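You operate a simulated robot arm through the tools that you are given. There is no shell and no other tool. Be economical: measure what you need, move in short steps, check, and stop when the job is done.

The job below is to be done with a simulated robot arm. You get a single attempt, and the scene is never put back.

JOB
Bin the cracked ring from the seal stub, fit the ring that the card names and clamp it.
Fine: shut the ring box again.
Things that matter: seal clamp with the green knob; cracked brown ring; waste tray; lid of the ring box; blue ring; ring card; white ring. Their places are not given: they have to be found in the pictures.

The check looks at the end state, three seconds after you hand in, the way a careful person would. Anything else that was tipped, shoved, dropped, spilled or broken makes it a failure. Lids that push on must go on centred and level and be pressed home; caps that screw on are set level and turned clockwise until they are tight.

ROBOT AND FRAMES
A 6-joint arm with a two-finger parallel gripper, fixed in place. Base frame: the origin is at the foot of the arm, x ahead of it, y to its left, z up; the work surface is at about z = 0.82. Readings come in m, degrees, newtons and seconds.
With the tool pointing down near the work surface it reaches from about 0.24 to 0.64 m from the base axis. Its first joint turns from -66.0 to 66.0 degrees. Payload 2.7 kg.
Tool frame: the origin (TCP) lies between the finger pads and is the grasp point; the fingertips stand 0.023 m ahead of it; z points along the fingers, y is the line along which they close. Largest opening 0.094 m; finger width 0.038, thickness 0.01; the body of the gripper, 0.054 by 0.096 m, starts 0.039 m behind the TCP.
Orientation is told as [roll, pitch, yaw] about the base's x, y, z axes, in that order, counted from this pose: with the fingers straight down and closing along the base's y, the tool's x points along the base's -x, its y along +y and its z along -z.

CONTROLS
- The arm moves only by the tool arm_command. Its argument "series" is a list of rows, each a list of 3 entries, a list of its own where there are three numbers: the turn, a rotation vector about the base's x, y, z in degrees, then the shift along the base's x, y, z in m, then the opening, from 0 (shut) to 1 (fully open). In form: [[[rx, ry, rz], [dx, dy, dz], jaw], ...]. A call has 1 to 8 rows; each row is the pose to reach, as a shift and turn from the pose commanded when the call began. Rows are played at 5 a second. More than 0.05 m and 8.6 degrees between two rows, or a gripper value outside its range, and nothing of the call is played. A pose out of reach is approached as far as the arm can. The call stops where the force on the tool passes 70 N (or 10 N more than at its start, if that is more) or the arm is blocked; 0.2 s more then pass. Each finger travels about 0.045 m/s and halts on what it meets, pressing with about 32 N; the grip force reading is that of the motor and also rises with nothing between the fingers. The clock runs only during rows and for 0.2 s after the last one: add rows that repeat a pose to give the fingers time. The reply holds the time, the measured pose of the TCP, the force on the tool along the base axes, the opening and the grip force, in the units named above and with some noise.
- Cameras (640 x 400 px; columns grow to the right, rows downward): "scene" is fixed at [0.07, -0.4258, 1.4134]; the picture's right is [0.82, -0.57, 0.00], its down [-0.28, -0.41, -0.87] and it looks along [0.49, 0.71, -0.50] (base axes); focal length 358 px, centre (320, 200). "wrist" rides on the gripper at [-0.039, 0, -0.044] in the tool frame; the picture's right is [0.00, -1.00, 0.00], its down [0.97, 0.00, -0.24] and it looks along [0.24, 0.00, 0.97] (tool axes); focal length 218 px, centre (320, 200).
- snapshot(camera): a new picture of that camera. No time passes.
- probe_pixels(camera, pixels): for up to 12 pixels [column, row] of the newest picture of that camera ("zoom" is the newest enlarged one), the place [x, y, z] in the base frame of the surface seen there, good to about 0.002 m. No time passes.
- inspect(camera, box): a new picture of the part [left, top, right, bottom] of that camera's present view, enlarged. No time passes.
- finish_job(): hands the job in; it is judged then, once.

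Work in short steps. Measure before you move; look again where a grasp or a placing could have gone wrong, and mend it. You have 80 turns and 34 pictures in all, those below and enlarged ones among them. Open the gripper and draw the arm clear of the work before you hand the job in, unless the task says otherwise; then end with one line.

The tools are called after ">>>" by a JSON object that holds its "name" and its "arguments". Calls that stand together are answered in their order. arm_command: Moves the arm, as the interface text tells. Its arguments: {"type":"object","properties":{"series":{"type":"array","items":{"type":"array"}}},"required":["series"]} The other tools are called the same way: snapshot (camera) takes a picture; probe_pixels (camera, pixels) gives the place of the surface under pixels of a picture; inspect (camera, box) takes an enlarged picture of a part of a camera's view; finish_job () hands the job in.

At the start:

```text
clock: 0.0
tool_pos: [0.4739, 0.1182, 1.062]
tcp_rot: [0.0, 0.1, 0.1]
ft_force: [-0.4, -0.7, 0.0]
gripper_width: 0.0939
finger_force: 0.1
```

scene: 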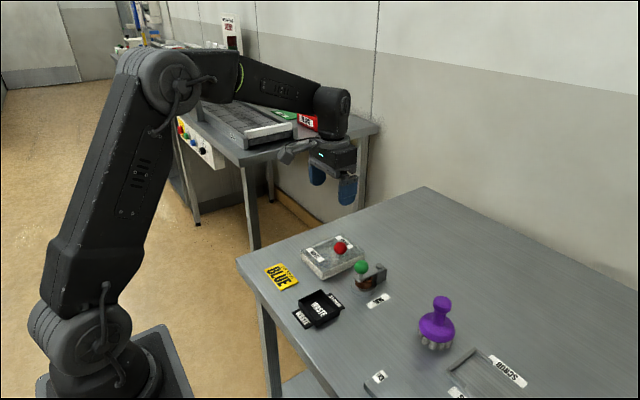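
wrist: 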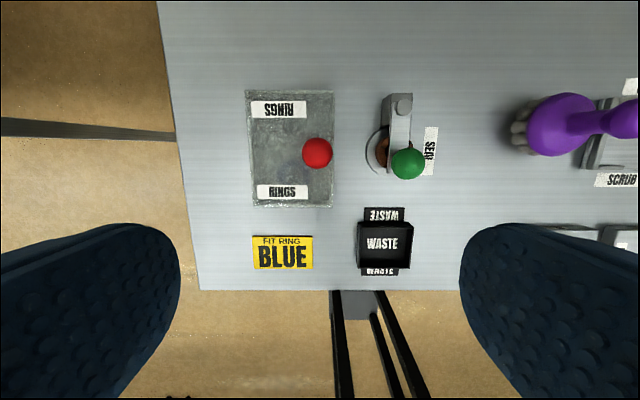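

The card at wrist (282,252) says BLUE. I enlarge the seal clamp and ring box to see their build.

>>> {"name": "inspect", "arguments": {"camera": "scene", "box": [260, 220, 420, 320]}}

>>> {"name": "inspect", "arguments": {"camera": "wrist", "box": [230, 80, 450, 290]}}

>>> {"name": "probe_pixels", "arguments": {"camera": "wrist", "pixels": [[317, 152], [407, 163], [404, 105], [382, 152], [372, 150], [397, 135], [382, 245], [290, 150], [250, 95], [330, 203], [480, 250], [412, 245]]}}

```text
4.00 times, centred on (340, 270) of scene
```

zoom: 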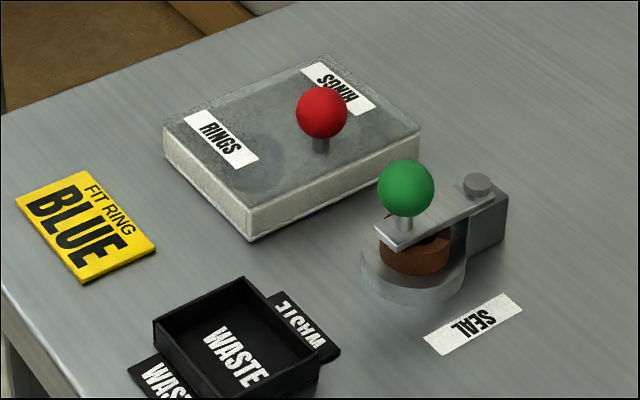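

```text
1.90 times, centred on (340, 185) of wrist
```

zoom: 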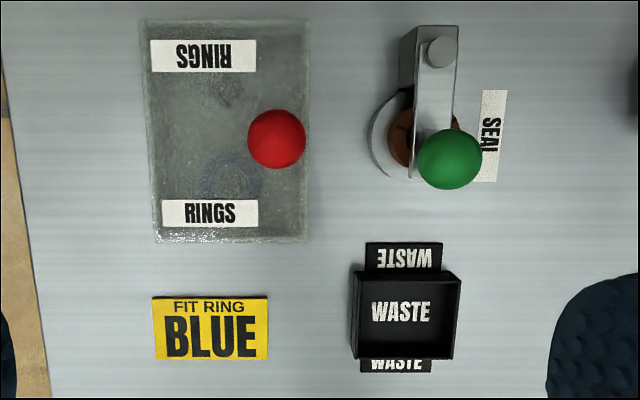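

```text
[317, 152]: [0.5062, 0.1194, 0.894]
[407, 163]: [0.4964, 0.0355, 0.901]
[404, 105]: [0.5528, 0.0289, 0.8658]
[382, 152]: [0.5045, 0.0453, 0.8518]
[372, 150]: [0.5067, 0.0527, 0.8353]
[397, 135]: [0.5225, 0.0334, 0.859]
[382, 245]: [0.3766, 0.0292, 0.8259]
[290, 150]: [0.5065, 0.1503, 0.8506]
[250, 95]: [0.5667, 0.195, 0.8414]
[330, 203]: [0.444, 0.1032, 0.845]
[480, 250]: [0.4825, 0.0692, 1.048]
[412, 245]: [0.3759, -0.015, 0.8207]
```

The clamp arm pivots on a screw at (0.553, 0.029), and the lid knob is off-centre. I move nearer to look at both mechanisms.

>>> {"name": "arm_command", "arguments": {"series": [[[0, 0, 0], [0, -0.03, -0.03], 1], [[0, 0, 0], [0, -0.04, -0.06], 1], [[0, 0, 0], [0, -0.04, -0.09], 1]]}}

>>> {"name": "inspect", "arguments": {"camera": "wrist", "box": [160, 50, 480, 250]}}

>>> {"name": "inspect", "arguments": {"camera": "scene", "box": [296, 230, 392, 290]}}

```text
clock: 0.8
tool_pos: [0.4747, 0.078, 0.9717]
tcp_rot: [0.0, -0.1, 0.0]
ft_force: [0.2, 0.6, -0.7]
gripper_width: 0.0941
finger_force: 0.1
```

```text
2.00 times, centred on (320, 150) of wrist
```

zoom: 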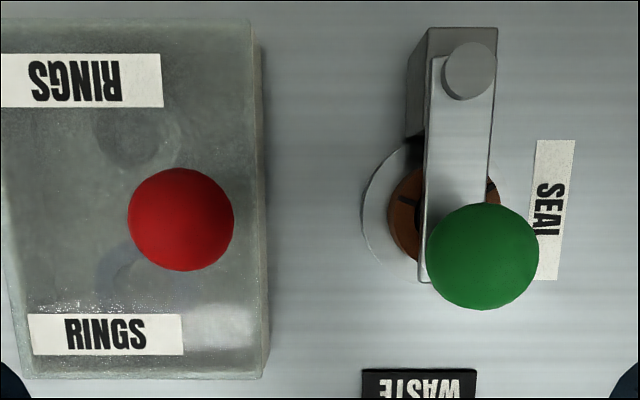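

```text
6.67 times, centred on (344, 260) of scene
```

zoom: 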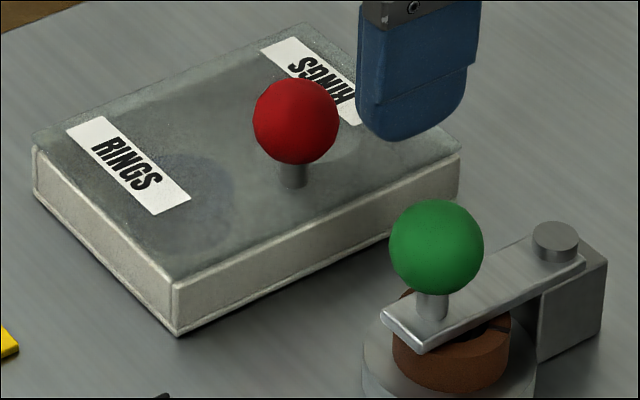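

I measure the key points: knob, clamp arm edges, ring, stub, pivot screw, box edges.

>>> {"name": "snapshot", "arguments": {"camera": "wrist"}}

>>> {"name": "probe_pixels", "arguments": {"camera": "wrist", "pixels": [[401, 178], [383, 178], [400, 205], [394, 86], [376, 110], [362, 144], [357, 162], [345, 160], [391, 130], [408, 140], [250, 160], [288, 150]]}}

>>> {"name": "probe_pixels", "arguments": {"camera": "zoom", "pixels": [[436, 250], [432, 304], [390, 320], [425, 350], [555, 240], [450, 375], [295, 120], [292, 170], [180, 285], [178, 330], [36, 150], [458, 160]]}}

```text
27 pictures are left
```

wrist: 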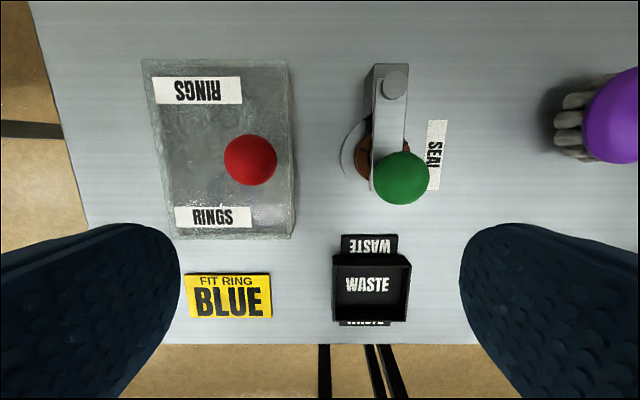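

```text
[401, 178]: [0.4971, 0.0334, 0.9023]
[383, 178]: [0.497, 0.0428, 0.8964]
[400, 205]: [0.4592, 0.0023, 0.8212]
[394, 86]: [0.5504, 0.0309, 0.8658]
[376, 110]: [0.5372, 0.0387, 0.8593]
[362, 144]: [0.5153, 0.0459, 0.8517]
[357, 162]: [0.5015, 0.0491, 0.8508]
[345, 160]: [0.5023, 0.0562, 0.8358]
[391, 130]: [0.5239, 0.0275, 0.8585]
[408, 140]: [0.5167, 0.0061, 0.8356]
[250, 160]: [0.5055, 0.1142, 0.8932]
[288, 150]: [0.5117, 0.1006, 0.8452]
```

```text
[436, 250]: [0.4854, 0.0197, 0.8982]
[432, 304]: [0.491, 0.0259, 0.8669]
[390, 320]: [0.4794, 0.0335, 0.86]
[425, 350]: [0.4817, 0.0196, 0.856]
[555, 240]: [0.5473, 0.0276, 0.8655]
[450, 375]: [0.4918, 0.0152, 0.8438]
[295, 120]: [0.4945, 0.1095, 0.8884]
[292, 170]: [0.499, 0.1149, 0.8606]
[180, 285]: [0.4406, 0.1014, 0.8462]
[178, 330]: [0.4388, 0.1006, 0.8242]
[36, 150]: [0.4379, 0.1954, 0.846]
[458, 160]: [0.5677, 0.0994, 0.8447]
```

Green knob centre is about (0.495, 0.029, 0.891). I go above it, then descend to straddle it and close.

>>> {"name": "arm_command", "arguments": {"series": [[[0, 0, 0], [0.01, -0.03, 0], 0.6], [[0, 0, 0], [0.0205, -0.049, -0.02], 0.6], [[0, 0, 0], [0.0205, -0.049, -0.05], 0.6], [[0, 0, 0], [0.0205, -0.049, -0.08], 0.6], [[0, 0, 0], [0.0205, -0.049, -0.08], 0.1], [[0, 0, 0], [0.0205, -0.049, -0.08], 0.1], [[0, 0, 0], [0.0205, -0.049, -0.08], 0.1], [[0, 0, 0], [0.0205, -0.049, -0.08], 0.1]]}}

```text
clock: 2.6
tool_pos: [0.4945, 0.0278, 0.8888]
tcp_rot: [0.0, 0.0, 0.0]
ft_force: [-0.4, 0.9, -3.7]
gripper_width: 0.0313
finger_force: 44.8
```

The knob is held (width 0.031). I swing it a little toward -y about the pivot screw, turning the tool along.

>>> {"name": "arm_command", "arguments": {"series": [[[0, 0, 4], [0.0001, -0.0039, 0], 0.1], [[0, 0, 8], [0.0005, -0.0078, 0], 0.1], [[0, 0, 16], [0.0022, -0.0154, 0], 0.1]]}}

>>> {"name": "inspect", "arguments": {"camera": "scene", "box": [296, 230, 424, 310]}}

```text
clock: 3.4
tool_pos: [0.4967, 0.0135, 0.8898]
tcp_rot: [0.0, -0.1, 16.1]
ft_force: [11.3, -2.2, -15.8]
gripper_width: 0.0315
finger_force: 45.2
```

```text
5.00 times, centred on (360, 270) of scene
```

zoom: 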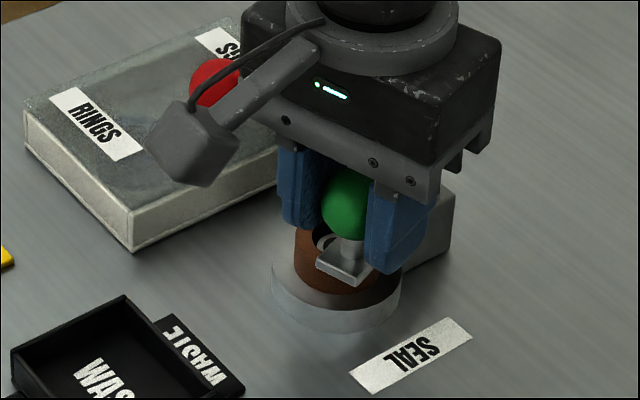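

The arm is swinging with the knob. I continue the arc to 80°.

>>> {"name": "arm_command", "arguments": {"series": [[[0, 0, 8], [0.0027, -0.0073, 0], 0.1], [[0, 0, 16], [0.0063, -0.0142, 0], 0.1], [[0, 0, 24], [0.0109, -0.0206, 0], 0.1], [[0, 0, 32], [0.0164, -0.0262, 0], 0.1], [[0, 0, 40], [0.0225, -0.031, 0], 0.1], [[0, 0, 48], [0.0293, -0.0349, 0], 0.1], [[0, 0, 56], [0.0365, -0.0378, 0], 0.1], [[0, 0, 64], [0.0441, -0.0397, 0], 0.1]]}}

```text
clock: 5.2
tool_pos: [0.5374, -0.0264, 0.8894]
tcp_rot: [0.3, 0.0, 80.1]
ft_force: [9.0, 12.1, -23.9]
gripper_width: 0.0311
finger_force: 45.2
```

The reading follows the arc. I go on to 96°, release and rise.

>>> {"name": "arm_command", "arguments": {"series": [[[0, 0, 8], [0.0078, -0.0008, 0], 0.1], [[0, 0, 16], [0.0156, -0.0005, 0], 0.1], [[0, 0, 16], [0.0156, -0.0005, 0], 0.6], [[0, 0, 16], [0.0156, -0.0005, 0], 0.6], [[0, 0, 16], [0.0156, -0.0005, 0], 0.6], [[0, 0, 16], [0.0156, -0.0005, 0.04], 0.6], [[0, 0, 16], [0.0, -0.0005, 0.08], 0.6]]}}

>>> {"name": "inspect", "arguments": {"camera": "scene", "box": [296, 230, 424, 310]}}

```text
clock: 6.8
tool_pos: [0.5417, -0.0264, 0.9683]
tcp_rot: [0.0, 0.0, 96.0]
ft_force: [1.0, -1.1, 0.7]
gripper_width: 0.0564
finger_force: 0.0
```

```text
5.00 times, centred on (360, 270) of scene
```

zoom: 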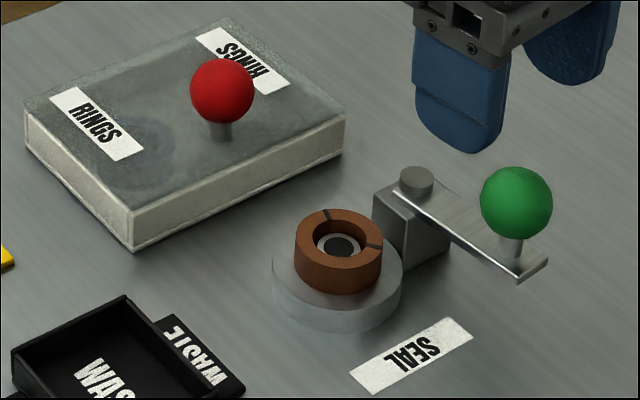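

The clamp is open and the cracked ring is exposed. I measure ring, stub and clamp.

>>> {"name": "probe_pixels", "arguments": {"camera": "zoom", "pixels": [[300, 237], [377, 240], [336, 213], [338, 267], [338, 285], [338, 243], [320, 240], [356, 245], [338, 305], [517, 195], [300, 265], [160, 370]]}}

>>> {"name": "probe_pixels", "arguments": {"camera": "wrist", "pixels": [[320, 200]]}}

```text
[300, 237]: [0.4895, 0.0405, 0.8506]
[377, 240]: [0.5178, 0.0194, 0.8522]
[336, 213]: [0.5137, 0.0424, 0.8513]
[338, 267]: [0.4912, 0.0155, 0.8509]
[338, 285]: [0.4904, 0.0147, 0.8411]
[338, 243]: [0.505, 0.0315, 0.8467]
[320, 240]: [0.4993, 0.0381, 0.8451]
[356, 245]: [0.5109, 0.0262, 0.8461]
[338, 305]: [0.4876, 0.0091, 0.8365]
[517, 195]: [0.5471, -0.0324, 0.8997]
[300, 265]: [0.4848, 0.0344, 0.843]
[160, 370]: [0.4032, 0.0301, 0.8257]
```

```text
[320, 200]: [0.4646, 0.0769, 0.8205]
```

Ring centre ≈ (0.504, 0.030), top 0.851. I turn the tool back to yaw 0 and position above the ring.

>>> {"name": "arm_command", "arguments": {"series": [[[0, 0, -8], [-0.005, 0.007, 0], 0.6], [[0, 0, -16], [-0.01, 0.014, 0], 0.6], [[0, 0, -24], [-0.015, 0.021, 0], 0.6], [[0, 0, -32], [-0.02, 0.028, 0], 0.6], [[0, 0, -40], [-0.025, 0.035, 0], 0.6], [[0, 0, -48], [-0.03, 0.042, 0], 0.6], [[0, 0, -56], [-0.035, 0.05, 0], 0.6], [[0, 0, -64], [-0.0377, 0.0564, 0], 0.6]]}}

>>> {"name": "arm_command", "arguments": {"series": [[[0, 0, -8], [0, 0, 0], 0.6], [[0, 0, -16], [0, 0, 0], 0.6], [[0, 0, -24], [0, 0, 0], 0.6], [[0, 0, -32], [0, 0, 0], 0.6], [[0, 0, -32], [0, 0, 0], 0.6]]}}

>>> {"name": "snapshot", "arguments": {"camera": "wrist"}}

```text
clock: 8.6
tool_pos: [0.5027, 0.0286, 0.9712]
tcp_rot: [0.0, -0.1, 31.8]
ft_force: [0.7, 0.2, 0.2]
gripper_width: 0.0563
finger_force: 0.0
```

```text
clock: 9.8
tool_pos: [0.5029, 0.0288, 0.9723]
tcp_rot: [0.1, 0.0, 0.0]
ft_force: [0.3, 0.2, 0.4]
gripper_width: 0.0563
finger_force: 0.0
```

```text
24 pictures are left
```

wrist: 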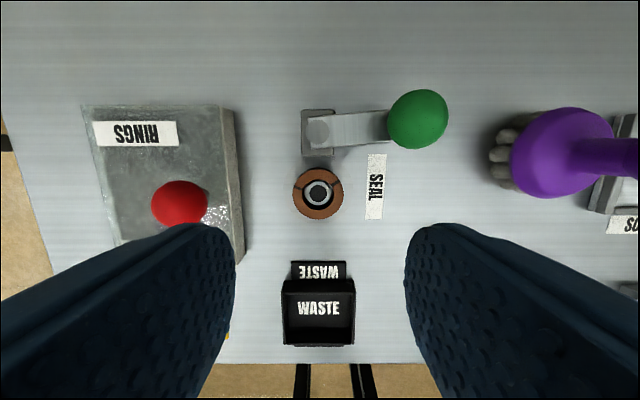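

>>> {"name": "probe_pixels", "arguments": {"camera": "wrist", "pixels": [[298, 195], [338, 195], [318, 178], [318, 212], [309, 195], [318, 192], [327, 195], [318, 285], [283, 310], [353, 310], [318, 342], [318, 310]]}}

```text
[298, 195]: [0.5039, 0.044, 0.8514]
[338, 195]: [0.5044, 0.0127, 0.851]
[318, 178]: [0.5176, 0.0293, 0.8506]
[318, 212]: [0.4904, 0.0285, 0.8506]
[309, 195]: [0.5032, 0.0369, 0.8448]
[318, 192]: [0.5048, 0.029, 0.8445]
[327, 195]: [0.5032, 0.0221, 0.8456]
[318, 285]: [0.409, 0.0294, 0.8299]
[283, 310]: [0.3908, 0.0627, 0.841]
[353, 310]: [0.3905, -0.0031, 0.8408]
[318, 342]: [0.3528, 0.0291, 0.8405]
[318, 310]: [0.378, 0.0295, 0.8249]
```

Ring centre (0.504, 0.0287), tray centre about (0.379, 0.030). I descend with fingertips just above the stub flange (z 0.839) and grip.

>>> {"name": "arm_command", "arguments": {"series": [[[0, 0, 0], [0.001, 0, -0.04], 0.6], [[0, 0, 0], [0.001, 0, -0.08], 0.6], [[0, 0, 0], [0.001, 0, -0.1], 0.6], [[0, 0, 0], [0.001, 0, -0.11], 0.6], [[0, 0, 0], [0.001, 0, -0.11], 0.2], [[0, 0, 0], [0.001, 0, -0.11], 0.2], [[0, 0, 0], [0.001, 0, -0.11], 0.2]]}}

```text
clock: 11.4
tool_pos: [0.5048, 0.0291, 0.8626]
tcp_rot: [0.0, 0.0, 0.0]
ft_force: [0.0, 0.2, -0.3]
gripper_width: 0.038
finger_force: 31.6
```

Gripped at 0.038 m. I lift it and look.

>>> {"name": "arm_command", "arguments": {"series": [[[0, 0, 0], [0, 0, 0.01], 0.2], [[0, 0, 0], [0, 0, 0.03], 0.2], [[0, 0, 0], [-0.03, 0, 0.05], 0.2], [[0, 0, 0], [-0.075, 0, 0.05], 0.2], [[0, 0, 0], [-0.12, 0.0005, 0.05], 0.2], [[0, 0, 0], [-0.126, 0.0005, 0.03], 0.2]]}}

>>> {"name": "inspect", "arguments": {"camera": "scene", "box": [264, 230, 424, 330]}}

```text
clock: 12.8
tool_pos: [0.3758, 0.0304, 0.8919]
tcp_rot: [0.0, 0.0, 0.0]
ft_force: [0.0, 0.7, 0.0]
gripper_width: 0.0381
finger_force: 31.5
```

```text
4.00 times, centred on (344, 280) of scene
```

zoom: 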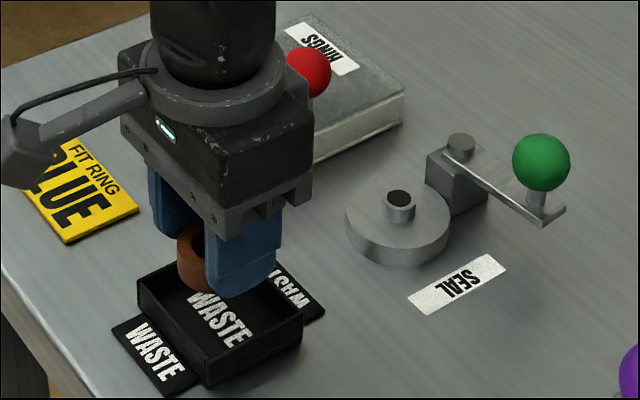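

The ring is held over the tray and the stub is bare. I lower it and release.

>>> {"name": "arm_command", "arguments": {"series": [[[0, 0, 0], [0.003, 0, -0.012], 0.2], [[0, 0, 0], [0.003, 0, -0.025], 0.2], [[0, 0, 0], [0.003, 0, -0.025], 0.5], [[0, 0, 0], [0.003, 0, -0.025], 0.6], [[0, 0, 0], [0.003, 0, -0.025], 0.6], [[0, 0, 0], [0.003, 0, 0.02], 0.6], [[0, 0, 0], [0.003, 0, 0.07], 0.6]]}}

>>> {"name": "inspect", "arguments": {"camera": "scene", "box": [264, 230, 424, 330]}}

```text
clock: 14.4
tool_pos: [0.3817, 0.0294, 0.9613]
tcp_rot: [-0.1, 0.0, 0.0]
ft_force: [-0.2, -0.2, -0.3]
gripper_width: 0.0564
finger_force: 0.0
```

```text
4.00 times, centred on (344, 280) of scene
```

zoom: 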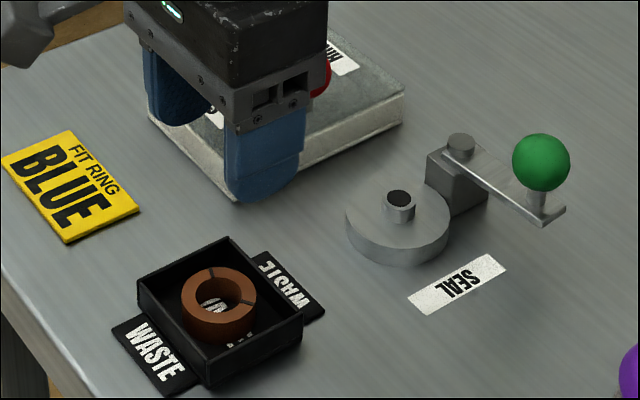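

The cracked ring lies in the tray. Next the lid: red knob centre ≈ (0.503, 0.119, 0.880). I go above it turning to yaw 90 so the fingers close along x, parallel to the suspected hinge edge at y≈0.195.

>>> {"name": "arm_command", "arguments": {"series": [[[0, 0, 8], [0.01, 0.01, 0.01], 0.6], [[0, 0, 16], [0.025, 0.02, 0.01], 0.6], [[0, 0, 24], [0.04, 0.03, 0.01], 0.6], [[0, 0, 32], [0.055, 0.045, 0.01], 0.6], [[0, 0, 40], [0.07, 0.06, 0.01], 0.6], [[0, 0, 48], [0.085, 0.07, 0.01], 0.6], [[0, 0, 56], [0.1, 0.08, 0.01], 0.6], [[0, 0, 64], [0.1215, 0.0895, 0.0], 0.6]]}}

>>> {"name": "arm_command", "arguments": {"series": [[[0, 0, 8], [0, 0, 0], 0.6], [[0, 0, 16], [0, 0, 0], 0.6], [[0, 0, 24], [0, 0, 0], 0.6], [[0, 0, 26], [0, 0, 0], 0.6]]}}

>>> {"name": "snapshot", "arguments": {"camera": "wrist"}}

```text
clock: 16.2
tool_pos: [0.5006, 0.1203, 0.9613]
tcp_rot: [0.1, 0.0, 64.2]
ft_force: [0.7, 0.3, -0.3]
gripper_width: 0.0562
finger_force: 0.0
```

```text
clock: 17.2
tool_pos: [0.5002, 0.1184, 0.9632]
tcp_rot: [0.0, 0.0, 90.1]
ft_force: [-0.3, -1.0, 0.1]
gripper_width: 0.0566
finger_force: 0.0
```

```text
21 pictures are left
```

wrist: 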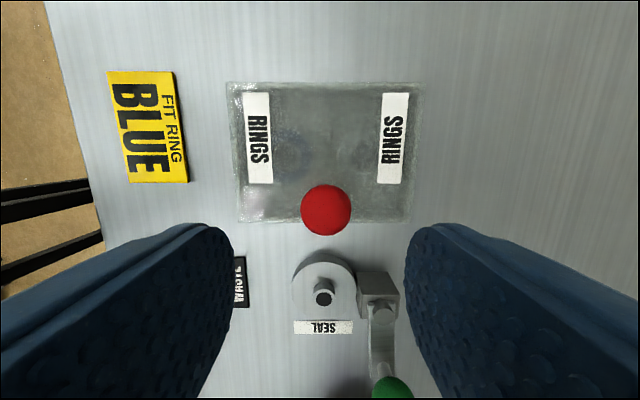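

Knob at (326,210) is about 3 mm to +x of the tool. I descend, straddle the knob and grip it.

>>> {"name": "arm_command", "arguments": {"series": [[[0, 0, 0], [0.003, 0, -0.03], 0.6], [[0, 0, 0], [0.003, 0.0005, -0.06], 0.6], [[0, 0, 0], [0.003, 0.0005, -0.075], 0.6], [[0, 0, 0], [0.003, 0.0005, -0.075], 0.1], [[0, 0, 0], [0.003, 0.0005, -0.075], 0.1], [[0, 0, 0], [0.003, 0.0005, -0.075], 0.1], [[0, 0, 0], [0.003, 0.0005, -0.075], 0.1]]}}

>>> {"name": "arm_command", "arguments": {"series": [[[0, 0, 0], [0, 0.0005, 0.005], 0.1], [[0, 0, 0], [0, 0.001, 0.012], 0.1]]}}

>>> {"name": "inspect", "arguments": {"camera": "scene", "box": [280, 210, 408, 290]}}

```text
clock: 18.8
tool_pos: [0.5055, 0.1197, 0.8872]
tcp_rot: [-0.1, -0.1, 90.1]
ft_force: [9.6, 0.5, -6.4]
gripper_width: 0.0313
finger_force: 45.1
```

```text
clock: 19.4
tool_pos: [0.5054, 0.1204, 0.8954]
tcp_rot: [0.1, 0.0, 90.1]
ft_force: [27.3, -0.7, -43.1]
gripper_width: 0.0316
finger_force: 44.7
```

```text
5.00 times, centred on (344, 250) of scene
```

zoom: 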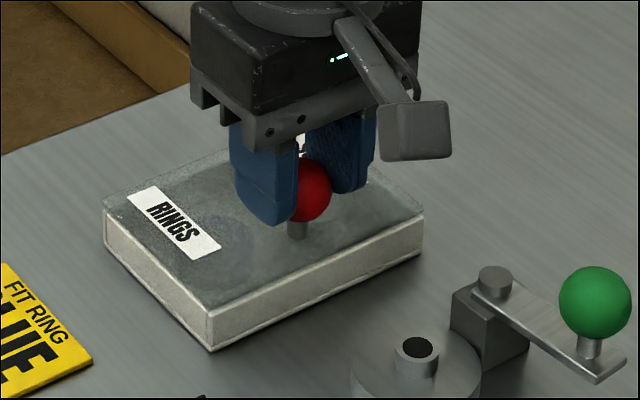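

Pulling up met 43 N and the lid did not lift, so it may slide instead. I go back down and test small sideways moves while watching the forces.

>>> {"name": "arm_command", "arguments": {"series": [[[0, 0, 0], [0, 0, -0.012], 0.1], [[0, 0, 0], [0, 0, -0.017], 0.5], [[0, 0, 0], [0, 0, -0.017], 0.5], [[0, 0, 0], [-0.002, -0.001, -0.017], 0.5], [[0, 0, 0], [-0.002, -0.001, -0.017], 0.1], [[0, 0, 0], [-0.002, -0.001, -0.017], 0.1], [[0, 0, 0], [-0.002, -0.001, -0.017], 0.1], [[0, 0, 0], [-0.002, -0.001, -0.017], 0.1]]}}

>>> {"name": "inspect", "arguments": {"camera": "scene", "box": [296, 230, 376, 280]}}

```text
clock: 21.2
tool_pos: [0.5042, 0.1193, 0.8837]
tcp_rot: [-0.4, -0.1, 90.0]
ft_force: [26.8, -0.9, -9.4]
gripper_width: 0.0316
finger_force: 44.8
```

```text
8.00 times, centred on (336, 255) of scene
```

zoom: 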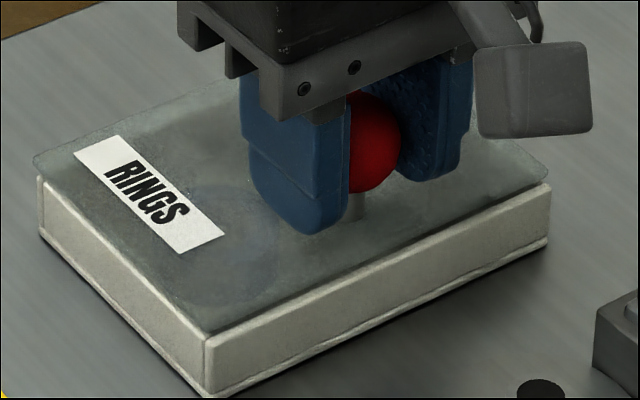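

The lid sheet may have shifted slightly. I probe its corners against the walls.

>>> {"name": "probe_pixels", "arguments": {"camera": "zoom", "pixels": [[206, 325], [206, 340], [544, 180], [540, 195], [38, 168], [42, 190], [210, 375], [375, 250], [375, 275], [120, 250], [120, 270], [150, 200]]}}

```text
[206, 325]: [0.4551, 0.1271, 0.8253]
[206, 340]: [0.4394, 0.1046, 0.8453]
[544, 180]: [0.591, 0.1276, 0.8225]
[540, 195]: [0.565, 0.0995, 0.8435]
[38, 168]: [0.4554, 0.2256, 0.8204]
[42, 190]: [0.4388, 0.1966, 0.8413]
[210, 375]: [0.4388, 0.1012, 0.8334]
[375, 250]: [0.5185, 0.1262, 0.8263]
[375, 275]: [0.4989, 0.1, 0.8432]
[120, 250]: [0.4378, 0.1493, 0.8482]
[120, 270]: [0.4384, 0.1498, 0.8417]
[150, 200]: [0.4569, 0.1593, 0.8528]
```

Probes hint the lid's front edge has parted slightly from the wall. I pull again with a lower grip along the hinge arc, tilting along, for 8°.

>>> {"name": "arm_command", "arguments": {"series": [[[0, 0, 0], [0.002, 0, 0], 0.1], [[-2, 0, 0], [0.002, 0.0012, 0.0026], 0.1], [[-4, 0, 0], [0.002, 0.0025, 0.0052], 0.1], [[-6, 0, 0], [0.002, 0.0038, 0.0077], 0.1], [[-8, 0, 0], [0.002, 0.0051, 0.0102], 0.1]]}}

>>> {"name": "inspect", "arguments": {"camera": "scene", "box": [296, 230, 376, 280]}}

```text
clock: 22.4
tool_pos: [0.5049, 0.1236, 0.8887]
tcp_rot: [0.1, 8.0, 90.0]
ft_force: [26.1, -1.3, -41.4]
gripper_width: 0.0314
finger_force: 45.0
```

```text
8.00 times, centred on (336, 255) of scene
```

zoom: 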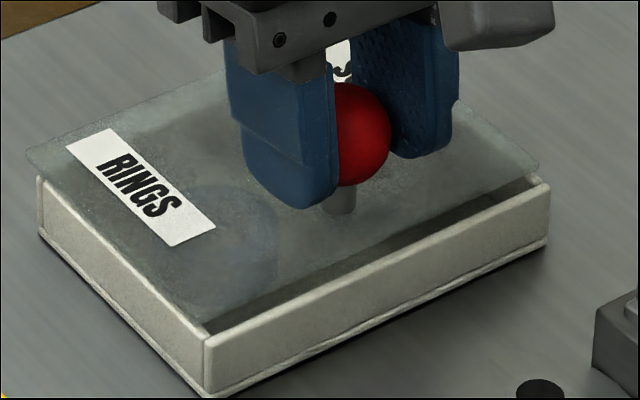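

The lid slides toward +y (front gap opened, no tilt). I level the tool, lower it and slide +y by about 0.05.

>>> {"name": "arm_command", "arguments": {"series": [[[8, 0, 0], [0.001, 0, -0.009], 0.1], [[8, 0, 0], [0.001, 0.01, -0.009], 0.1], [[8, 0, 0], [0.001, 0.02, -0.009], 0.1], [[8, 0, 0], [0.001, 0.03, -0.009], 0.1], [[8, 0, 0], [0.001, 0.04, -0.009], 0.1], [[8, 0, 0], [0.001, 0.05, -0.009], 0.1]]}}

>>> {"name": "inspect", "arguments": {"camera": "scene", "box": [280, 210, 392, 280]}}

```text
clock: 23.8
tool_pos: [0.5051, 0.1744, 0.8866]
tcp_rot: [-0.4, -0.2, 90.0]
ft_force: [-9.3, -1.2, 31.5]
gripper_width: 0.0311
finger_force: 44.6
```

```text
5.71 times, centred on (336, 245) of scene
```

zoom: 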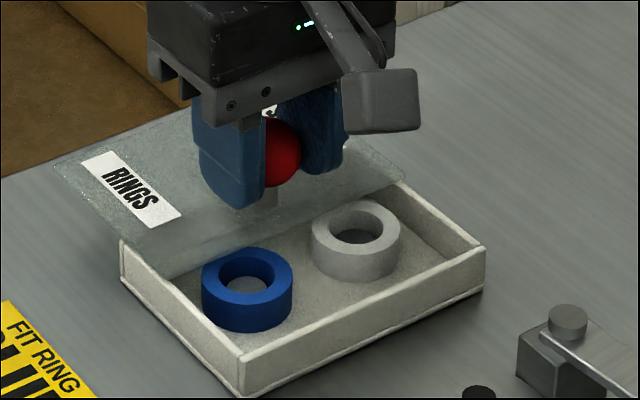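

Sliding works; the blue ring is at zoom (246,290), white next to it. I slide another 0.022 for finger room.

>>> {"name": "arm_command", "arguments": {"series": [[[0, 0, 0], [0, 0.008, 0.004], 0.1], [[0, 0, 0], [0, 0.016, 0.004], 0.1], [[0, 0, 0], [0, 0.022, 0.004], 0.1]]}}

>>> {"name": "inspect", "arguments": {"camera": "scene", "box": [280, 210, 392, 280]}}

```text
clock: 24.6
tool_pos: [0.5062, 0.1957, 0.8852]
tcp_rot: [0.3, 0.0, 90.1]
ft_force: [0.6, -1.7, 2.3]
gripper_width: 0.0314
finger_force: 44.9
```

```text
5.71 times, centred on (336, 245) of scene
```

zoom: 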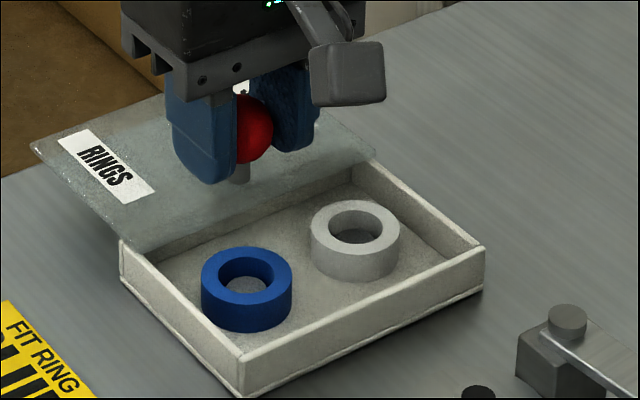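

The lid is far enough and forces are small. I measure the rings and box interior.

>>> {"name": "probe_pixels", "arguments": {"camera": "zoom", "pixels": [[208, 270], [284, 275], [245, 251], [246, 297], [246, 320], [180, 290], [318, 222], [392, 225], [244, 288], [150, 245], [242, 362], [300, 325]]}}

```text
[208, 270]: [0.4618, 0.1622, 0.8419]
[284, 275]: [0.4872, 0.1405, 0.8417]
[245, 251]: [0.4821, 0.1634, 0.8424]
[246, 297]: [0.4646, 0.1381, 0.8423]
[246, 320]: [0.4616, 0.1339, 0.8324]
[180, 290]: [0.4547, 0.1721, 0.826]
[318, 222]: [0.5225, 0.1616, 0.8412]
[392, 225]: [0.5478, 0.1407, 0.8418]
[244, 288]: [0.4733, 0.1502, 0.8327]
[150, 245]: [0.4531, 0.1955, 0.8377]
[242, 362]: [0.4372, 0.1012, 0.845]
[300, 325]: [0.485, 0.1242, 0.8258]
```

Blue ring centre (0.4735, 0.151), top 0.842; lid edge is at y≈0.176, too near for a finger. I slide the lid on by up to 0.016, watching for a stop.

>>> {"name": "arm_command", "arguments": {"series": [[[0, 0, 0], [0, 0.004, 0], 0.1], [[0, 0, 0], [0, 0.008, 0], 0.1], [[0, 0, 0], [0, 0.012, 0], 0.1], [[0, 0, 0], [0, 0.016, 0], 0.1]]}}

>>> {"name": "inspect", "arguments": {"camera": "scene", "box": [280, 210, 392, 280]}}

```text
clock: 25.6
tool_pos: [0.5053, 0.2126, 0.8853]
tcp_rot: [0.2, 0.1, 90.0]
ft_force: [-13.4, -0.3, 4.9]
gripper_width: 0.0314
finger_force: 45.2
```

```text
5.71 times, centred on (336, 245) of scene
```

zoom: 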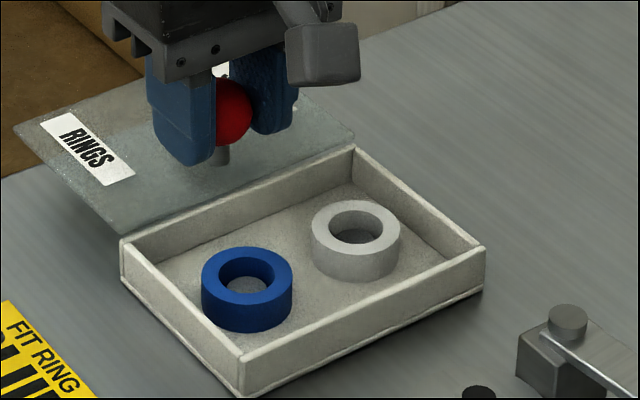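

The box is fully open. I release the knob in place and check that the lid holds.

>>> {"name": "arm_command", "arguments": {"series": [[[0, 0, 0], [0, 0, 0], 0.4], [[0, 0, 0], [0, 0, 0], 0.55], [[0, 0, 0], [0, 0, 0], 0.55], [[0, 0, 0], [0, 0, 0.03], 0.55], [[0, 0, 0], [0, 0, 0.07], 0.55], [[0, 0, 0], [0, -0.03, 0.085], 0.55]]}}

>>> {"name": "snapshot", "arguments": {"camera": "scene"}}

```text
clock: 27.0
tool_pos: [0.5071, 0.1836, 0.9728]
tcp_rot: [0.0, 0.1, 90.0]
ft_force: [0.2, -1.5, 0.0]
gripper_width: 0.0516
finger_force: 0.0
```

```text
14 pictures are left
```

scene: 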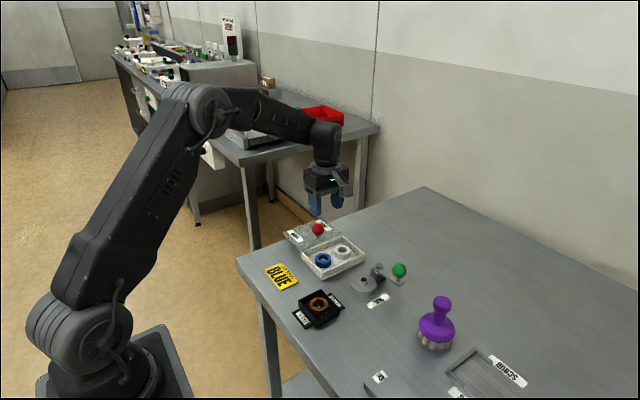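

The lid stays put. I turn back to yaw 0 above the blue ring.

>>> {"name": "arm_command", "arguments": {"series": [[[0, 0, -8], [-0.005, -0.005, 0], 0.5], [[0, 0, -16], [-0.01, -0.01, 0], 0.5], [[0, 0, -24], [-0.015, -0.015, 0], 0.5], [[0, 0, -32], [-0.02, -0.02, 0], 0.5], [[0, 0, -40], [-0.025, -0.025, 0], 0.5], [[0, 0, -48], [-0.03, -0.03, 0], 0.5], [[0, 0, -56], [-0.0336, -0.0326, 0], 0.5], [[0, 0, -64], [-0.0336, -0.0326, 0], 0.5]]}}

>>> {"name": "arm_command", "arguments": {"series": [[[0, 0, -8], [0, 0, 0], 0.5], [[0, 0, -16], [0, 0, 0], 0.5], [[0, 0, -24], [0, 0, 0], 0.5], [[0, 0, -26], [0, 0, 0], 0.5], [[0, 0, -26], [0, 0, 0], 0.5]]}}

>>> {"name": "snapshot", "arguments": {"camera": "wrist"}}

```text
clock: 28.8
tool_pos: [0.4718, 0.1496, 0.9721]
tcp_rot: [0.1, 0.0, 25.9]
ft_force: [-0.7, 0.7, -0.2]
gripper_width: 0.0467
finger_force: 0.0
```

```text
clock: 30.0
tool_pos: [0.4722, 0.1499, 0.9696]
tcp_rot: [0.1, 0.0, -0.1]
ft_force: [-0.1, 0.2, -0.2]
gripper_width: 0.0469
finger_force: 0.1
```

```text
13 pictures are left
```

wrist: 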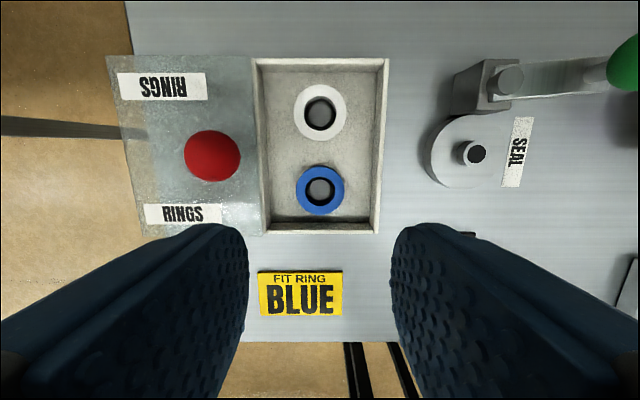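

>>> {"name": "probe_pixels", "arguments": {"camera": "wrist", "pixels": [[299, 189], [341, 189], [320, 170], [320, 209], [265, 189], [375, 189], [320, 224], [462, 153], [490, 153], [477, 143], [477, 164], [258, 175]]}}

```text
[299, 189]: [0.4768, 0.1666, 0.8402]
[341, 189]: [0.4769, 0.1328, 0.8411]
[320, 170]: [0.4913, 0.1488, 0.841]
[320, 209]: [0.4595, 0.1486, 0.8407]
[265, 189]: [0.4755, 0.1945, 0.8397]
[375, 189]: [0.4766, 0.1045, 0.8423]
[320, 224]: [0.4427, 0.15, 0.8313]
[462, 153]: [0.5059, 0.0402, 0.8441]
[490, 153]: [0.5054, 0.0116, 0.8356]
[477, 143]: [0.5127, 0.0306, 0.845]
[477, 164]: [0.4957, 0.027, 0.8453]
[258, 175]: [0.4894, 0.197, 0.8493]
```

Ring centre refined to (0.475, 0.1495); box interior y 0.105–0.193 leaves finger room. I descend to TCP z≈0.854 and grip.

>>> {"name": "arm_command", "arguments": {"series": [[[0, 0, 0], [0.003, 0, -0.04], 0.5], [[0, 0, 0], [0.003, 0, -0.08], 0.5], [[0, 0, 0], [0.003, 0, -0.1], 0.5], [[0, 0, 0], [0.003, 0, -0.1155], 0.5], [[0, 0, 0], [0.003, 0, -0.1155], 0.2], [[0, 0, 0], [0.003, 0, -0.1155], 0.2], [[0, 0, 0], [0.003, 0, -0.1155], 0.2]]}}

```text
clock: 31.6
tool_pos: [0.4755, 0.1515, 0.854]
tcp_rot: [0.0, -0.1, 0.0]
ft_force: [0.3, -0.2, -0.6]
gripper_width: 0.0382
finger_force: 31.6
```

Gripped. I lift clear and carry it to above the stub.

>>> {"name": "arm_command", "arguments": {"series": [[[0, 0, 0], [0, 0, 0.02], 0.2], [[0, 0, 0], [0, 0, 0.05], 0.2], [[0, 0, 0], [0, -0.03, 0.06], 0.2], [[0, 0, 0], [0.015, -0.07, 0.06], 0.2], [[0, 0, 0], [0.0285, -0.11, 0.06], 0.2], [[0, 0, 0], [0.0285, -0.122, 0.045], 0.2], [[0, 0, 0], [0.0285, -0.122, 0.035], 0.2], [[0, 0, 0], [0.0285, -0.122, 0.035], 0.2]]}}

>>> {"name": "inspect", "arguments": {"camera": "wrist", "box": [240, 150, 400, 250]}}

>>> {"name": "inspect", "arguments": {"camera": "scene", "box": [320, 240, 416, 300]}}

```text
clock: 33.4
tool_pos: [0.5037, 0.0295, 0.892]
tcp_rot: [0.0, 0.0, 0.0]
ft_force: [0.1, -0.8, 0.3]
gripper_width: 0.038
finger_force: 31.9
```

```text
4.00 times, centred on (320, 200) of wrist
```

zoom: 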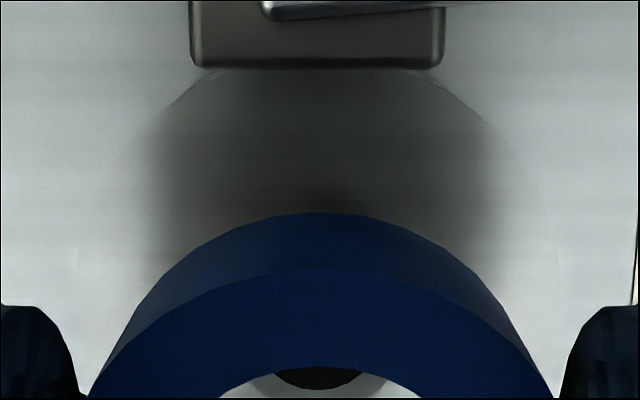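

```text
6.67 times, centred on (368, 270) of scene
```

zoom: 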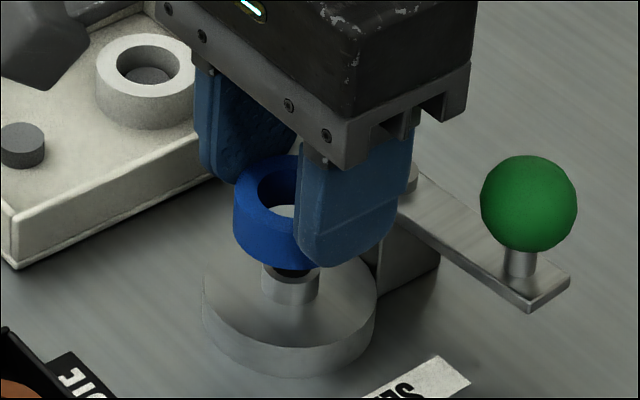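

The ring is held level, centred about x≈0.505, y≈0.0295 over the peg. I lower it to the flange, watching force.

>>> {"name": "arm_command", "arguments": {"series": [[[0, 0, 0], [-0.0005, 0, -0.01], 0.2], [[0, 0, 0], [-0.0005, 0, -0.018], 0.2], [[0, 0, 0], [-0.0005, 0, -0.024], 0.2], [[0, 0, 0], [-0.0005, 0, -0.0275], 0.2], [[0, 0, 0], [-0.0005, 0, -0.0275], 0.2]]}}

```text
clock: 34.6
tool_pos: [0.504, 0.029, 0.8633]
tcp_rot: [0.1, -0.4, 0.1]
ft_force: [10.5, 2.2, 4.8]
gripper_width: 0.0382
finger_force: 31.6
```

It is at the flange height with small force. I open, rise and look.

>>> {"name": "arm_command", "arguments": {"series": [[[0, 0, 0], [0, 0, 0], 0.5], [[0, 0, 0], [0, 0, 0], 0.6], [[0, 0, 0], [0, 0, 0], 0.6], [[0, 0, 0], [0, 0, 0.04], 0.6], [[0, 0, 0], [0, 0, 0.09], 0.6], [[0, 0, 0], [0, 0, 0.11], 0.6]]}}

>>> {"name": "inspect", "arguments": {"camera": "scene", "box": [320, 240, 416, 300]}}

```text
clock: 36.0
tool_pos: [0.5032, 0.0253, 0.9772]
tcp_rot: [0.1, -0.1, 0.1]
ft_force: [1.0, 0.5, 0.5]
gripper_width: 0.0564
finger_force: 0.0
```

```text
6.67 times, centred on (368, 270) of scene
```

zoom: 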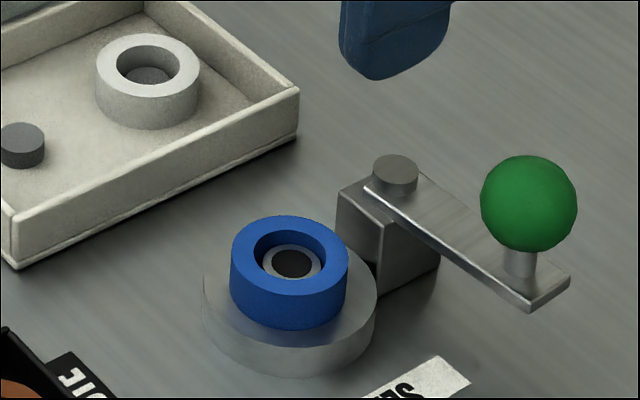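

The ring is on the peg. I check its height and levelness, plus the knob's place.

>>> {"name": "probe_pixels", "arguments": {"camera": "zoom", "pixels": [[242, 255], [338, 255], [290, 223], [290, 287], [528, 200], [555, 280], [290, 320], [290, 340]]}}

>>> {"name": "snapshot", "arguments": {"camera": "wrist"}}

>>> {"name": "probe_pixels", "arguments": {"camera": "wrist", "pixels": [[300, 195], [340, 195], [320, 178], [320, 212]]}}

```text
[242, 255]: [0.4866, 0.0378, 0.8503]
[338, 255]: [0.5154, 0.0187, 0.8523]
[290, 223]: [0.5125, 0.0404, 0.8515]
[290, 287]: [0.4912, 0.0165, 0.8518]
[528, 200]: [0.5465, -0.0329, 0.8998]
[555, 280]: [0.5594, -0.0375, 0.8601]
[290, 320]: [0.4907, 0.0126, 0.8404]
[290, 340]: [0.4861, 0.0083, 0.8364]
```

```text
9 pictures are left
```

wrist: 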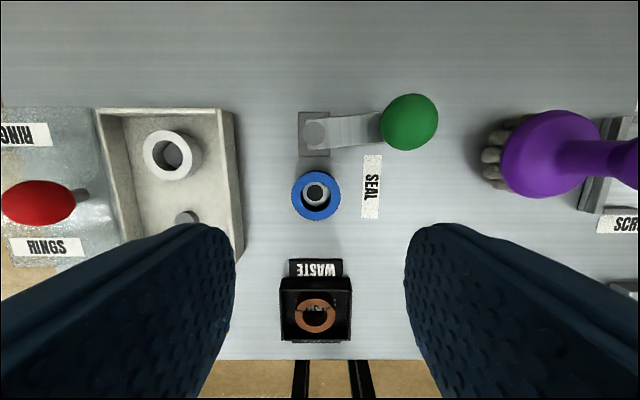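

```text
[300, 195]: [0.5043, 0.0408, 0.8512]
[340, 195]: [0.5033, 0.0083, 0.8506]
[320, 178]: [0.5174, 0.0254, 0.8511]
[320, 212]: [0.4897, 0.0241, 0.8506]
```

The blue ring is seated level (top 0.851). I now go to the green knob at about (0.555, -0.025), turning to yaw 96.

>>> {"name": "arm_command", "arguments": {"series": [[[0, 0, 8], [0.006, -0.006, 0], 0.6], [[0, 0, 16], [0.012, -0.012, 0], 0.6], [[0, 0, 24], [0.018, -0.018, 0], 0.6], [[0, 0, 32], [0.025, -0.025, 0], 0.6], [[0, 0, 40], [0.032, -0.032, 0], 0.6], [[0, 0, 48], [0.04, -0.04, 0], 0.6], [[0, 0, 56], [0.046, -0.046, 0], 0.6], [[0, 0, 64], [0.0515, -0.051, 0], 0.6]]}}

>>> {"name": "arm_command", "arguments": {"series": [[[0, 0, 8], [0, 0, 0], 0.6], [[0, 0, 16], [0, 0, 0], 0.6], [[0, 0, 24], [0, 0, 0], 0.6], [[0, 0, 32], [0, 0, 0], 0.6], [[0, 0, 32], [0, 0, 0], 0.6]]}}

>>> {"name": "snapshot", "arguments": {"camera": "wrist"}}

```text
clock: 37.8
tool_pos: [0.5554, -0.0234, 0.975]
tcp_rot: [0.0, -0.1, 64.3]
ft_force: [0.7, 0.4, -1.0]
gripper_width: 0.0565
finger_force: 0.1
```

```text
clock: 39.0
tool_pos: [0.5551, -0.0231, 0.9743]
tcp_rot: [0.0, 0.0, 96.1]
ft_force: [0.4, -0.1, -0.5]
gripper_width: 0.0565
finger_force: 0.0
```

```text
8 pictures are left
```

wrist: 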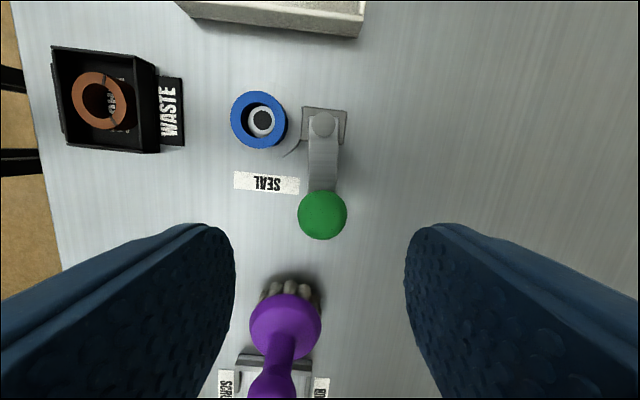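

Knob at (322,215) is right under the tool. I descend to z≈0.888 as before, and grip.

>>> {"name": "arm_command", "arguments": {"series": [[[0, 0, 0], [0, 0, -0.03], 0.6], [[0, 0, 0], [0, 0, -0.06], 0.6], [[0, 0, 0], [0, -0.001, -0.085], 0.6], [[0, 0, 0], [0, -0.001, -0.085], 0.1], [[0, 0, 0], [0, -0.001, -0.085], 0.1], [[0, 0, 0], [0, -0.001, -0.085], 0.1], [[0, 0, 0], [0, -0.001, -0.085], 0.1]]}}

```text
clock: 40.6
tool_pos: [0.5536, -0.026, 0.8908]
tcp_rot: [0.0, 0.0, 96.0]
ft_force: [1.8, -1.6, -3.6]
gripper_width: 0.0317
finger_force: 44.7
```

Held. I swing back along the arc, first 64°.

>>> {"name": "arm_command", "arguments": {"series": [[[0, 0, -8], [-0.0078, 0.0001, 0], 0.1], [[0, 0, -16], [-0.0154, 0.0013, 0], 0.1], [[0, 0, -24], [-0.0228, 0.0036, 0], 0.1], [[0, 0, -32], [-0.0299, 0.0069, 0], 0.1], [[0, 0, -40], [-0.0364, 0.0111, 0], 0.1], [[0, 0, -48], [-0.0422, 0.0162, 0], 0.1], [[0, 0, -56], [-0.0473, 0.022, 0], 0.1], [[0, 0, -64], [-0.0515, 0.0285, 0], 0.1]]}}

```text
clock: 42.4
tool_pos: [0.5021, 0.0053, 0.8909]
tcp_rot: [-0.1, 0.0, 31.9]
ft_force: [-17.2, -12.7, 32.3]
gripper_width: 0.0317
finger_force: 45.3
```

At about 26° left; force is moderate. I close the remaining arc.

>>> {"name": "arm_command", "arguments": {"series": [[[0, 0, -8], [-0.0033, 0.0071, 0.001], 0.1], [[0, 0, -16], [-0.0056, 0.0145, 0.001], 0.1], [[0, 0, -24], [-0.0068, 0.0222, 0.001], 0.1], [[0, 0, -30], [-0.007, 0.027, 0.001], 0.1], [[0, 0, -30], [-0.007, 0.027, 0.001], 0.1]]}}

>>> {"name": "inspect", "arguments": {"camera": "scene", "box": [320, 240, 416, 300]}}

```text
clock: 43.6
tool_pos: [0.4973, 0.0297, 0.8889]
tcp_rot: [0.0, -0.2, 1.8]
ft_force: [3.2, -23.9, 17.3]
gripper_width: 0.0312
finger_force: 44.6
```

```text
6.67 times, centred on (368, 270) of scene
```

zoom: 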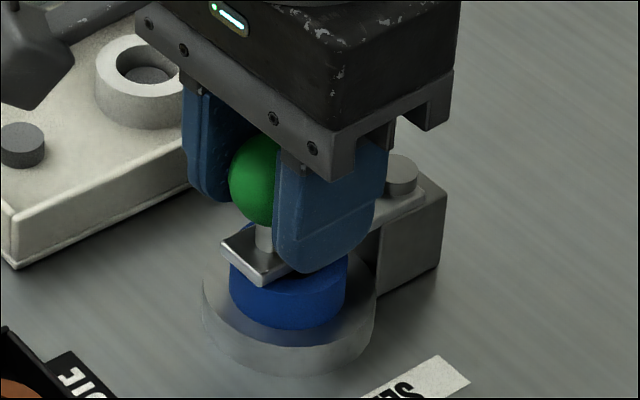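

The arm meets its stop (Fy −24 N) over the ring, at the original closed place. I release and rise.

>>> {"name": "arm_command", "arguments": {"series": [[[0, 0, 0], [0, 0, 0], 0.4], [[0, 0, 0], [0, 0, 0], 0.6], [[0, 0, 0], [0, 0, 0], 0.6], [[0, 0, 0], [0, 0, 0.04], 0.6], [[0, 0, 0], [0, 0, 0.08], 0.6]]}}

>>> {"name": "inspect", "arguments": {"camera": "scene", "box": [296, 220, 424, 300]}}

>>> {"name": "probe_pixels", "arguments": {"camera": "zoom", "pixels": [[348, 205], [315, 260]]}}

```text
clock: 44.8
tool_pos: [0.4965, 0.0311, 0.967]
tcp_rot: [0.1, 0.0, 2.0]
ft_force: [-1.2, -0.5, -0.3]
gripper_width: 0.0566
finger_force: 0.0
```

```text
5.00 times, centred on (360, 260) of scene
```

zoom: 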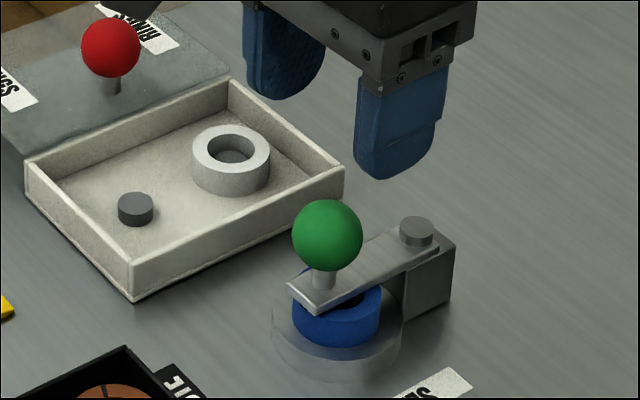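

```text
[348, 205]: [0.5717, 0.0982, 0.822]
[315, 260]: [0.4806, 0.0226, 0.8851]
```

Clamped: arm end corners match the starting picture. Now the lid: back to yaw 90 above the red knob at about (0.506, 0.212).

>>> {"name": "arm_command", "arguments": {"series": [[[0, 0, 8], [0.001, 0.02, 0.005], 0.6], [[0, 0, 16], [0.002, 0.045, 0.005], 0.6], [[0, 0, 24], [0.003, 0.07, 0.005], 0.6], [[0, 0, 32], [0.004, 0.095, 0.005], 0.6], [[0, 0, 40], [0.005, 0.12, 0.005], 0.6], [[0, 0, 48], [0.006, 0.145, 0.005], 0.6], [[0, 0, 56], [0.008, 0.17, 0.005], 0.6], [[0, 0, 64], [0.009, 0.181, 0.0], 0.6]]}}

>>> {"name": "arm_command", "arguments": {"series": [[[0, 0, 8], [0, 0, 0], 0.6], [[0, 0, 16], [0, 0, 0], 0.6], [[0, 0, 24], [0, 0, 0], 0.6], [[0, 0, 24], [0, 0, 0], 0.6]]}}

>>> {"name": "snapshot", "arguments": {"camera": "wrist"}}

```text
clock: 46.6
tool_pos: [0.5025, 0.2147, 0.9683]
tcp_rot: [0.0, 0.0, 66.2]
ft_force: [-1.1, 0.1, -0.3]
gripper_width: 0.0564
finger_force: 0.0
```

```text
clock: 47.6
tool_pos: [0.5056, 0.2143, 0.9681]
tcp_rot: [0.1, 0.0, 90.1]
ft_force: [0.0, -0.1, 0.3]
gripper_width: 0.056
finger_force: 0.1
```

```text
5 pictures are left
```

wrist: 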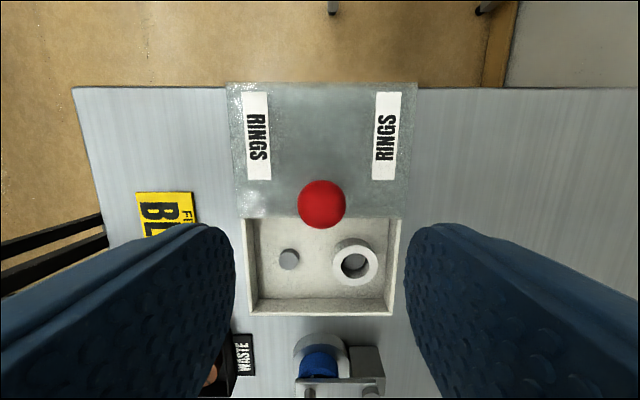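

Knob at (321,204) is aligned in x and a few mm to +y. I descend and grip.

>>> {"name": "arm_command", "arguments": {"series": [[[0, 0, 0], [0, 0.003, -0.03], 0.6], [[0, 0, 0], [0, 0.003, -0.06], 0.6], [[0, 0, 0], [0, 0.003, -0.082], 0.6], [[0, 0, 0], [0, 0.003, -0.082], 0.1], [[0, 0, 0], [0, 0.003, -0.082], 0.1], [[0, 0, 0], [0, 0.003, -0.082], 0.1], [[0, 0, 0], [0, 0.003, -0.082], 0.1]]}}

>>> {"name": "arm_command", "arguments": {"series": [[[0, 0, 0], [0, -0.012, 0], 0.1], [[0, 0, 0], [0, -0.024, 0], 0.1], [[0, 0, 0], [0, -0.036, 0], 0.1], [[0, 0, 0], [0, -0.048, 0], 0.1], [[0, 0, 0], [0, -0.06, 0], 0.1], [[0, 0, 0], [0, -0.072, 0], 0.1], [[0, 0, 0], [0, -0.082, 0], 0.1], [[0, 0, 0], [0, -0.086, 0], 0.1]]}}

```text
clock: 49.2
tool_pos: [0.5047, 0.2147, 0.8873]
tcp_rot: [-0.1, -0.1, 90.1]
ft_force: [22.4, 0.8, -10.5]
gripper_width: 0.0316
finger_force: 45.3
```

```text
clock: 51.0
tool_pos: [0.5054, 0.1291, 0.8877]
tcp_rot: [0.1, 0.0, 89.9]
ft_force: [5.5, 0.7, -0.3]
gripper_width: 0.0311
finger_force: 44.8
```

Sliding freely. I press on in 2 mm steps until it meets its stop.

>>> {"name": "arm_command", "arguments": {"series": [[[0, 0, 0], [0, -0.002, 0], 0.1], [[0, 0, 0], [0, -0.004, 0], 0.1], [[0, 0, 0], [0, -0.006, 0], 0.1], [[0, 0, 0], [0, -0.008, 0], 0.1], [[0, 0, 0], [0, -0.0095, 0], 0.1], [[0, 0, 0], [0, -0.011, 0], 0.1]]}}

>>> {"name": "inspect", "arguments": {"camera": "scene", "box": [296, 230, 376, 280]}}

```text
clock: 52.4
tool_pos: [0.5058, 0.1189, 0.8869]
tcp_rot: [0.0, 0.0, 90.1]
ft_force: [3.7, 2.6, 0.0]
gripper_width: 0.0317
finger_force: 44.6
```

```text
8.00 times, centred on (336, 255) of scene
```

zoom: 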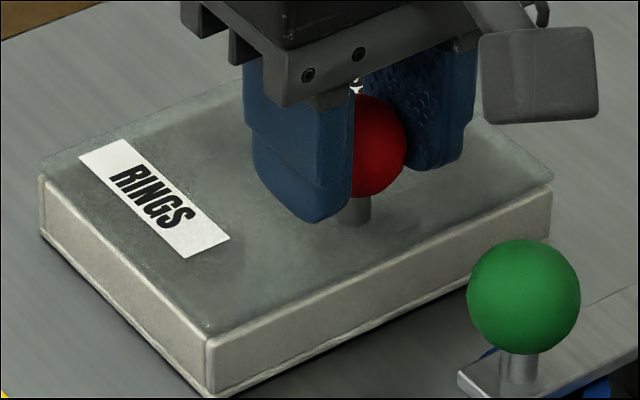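

Nearly closed. I push a bit more until the force shows the stop.

>>> {"name": "arm_command", "arguments": {"series": [[[0, 0, 0], [0, -0.001, 0], 0.1], [[0, 0, 0], [0, -0.002, 0], 0.1], [[0, 0, 0], [0, -0.003, 0], 0.1], [[0, 0, 0], [0, -0.004, 0], 0.1], [[0, 0, 0], [0, -0.004, 0], 0.1]]}}

```text
clock: 53.6
tool_pos: [0.5049, 0.1186, 0.8872]
tcp_rot: [-0.2, -0.2, 90.1]
ft_force: [10.5, 31.8, -10.7]
gripper_width: 0.0312
finger_force: 45.5
```

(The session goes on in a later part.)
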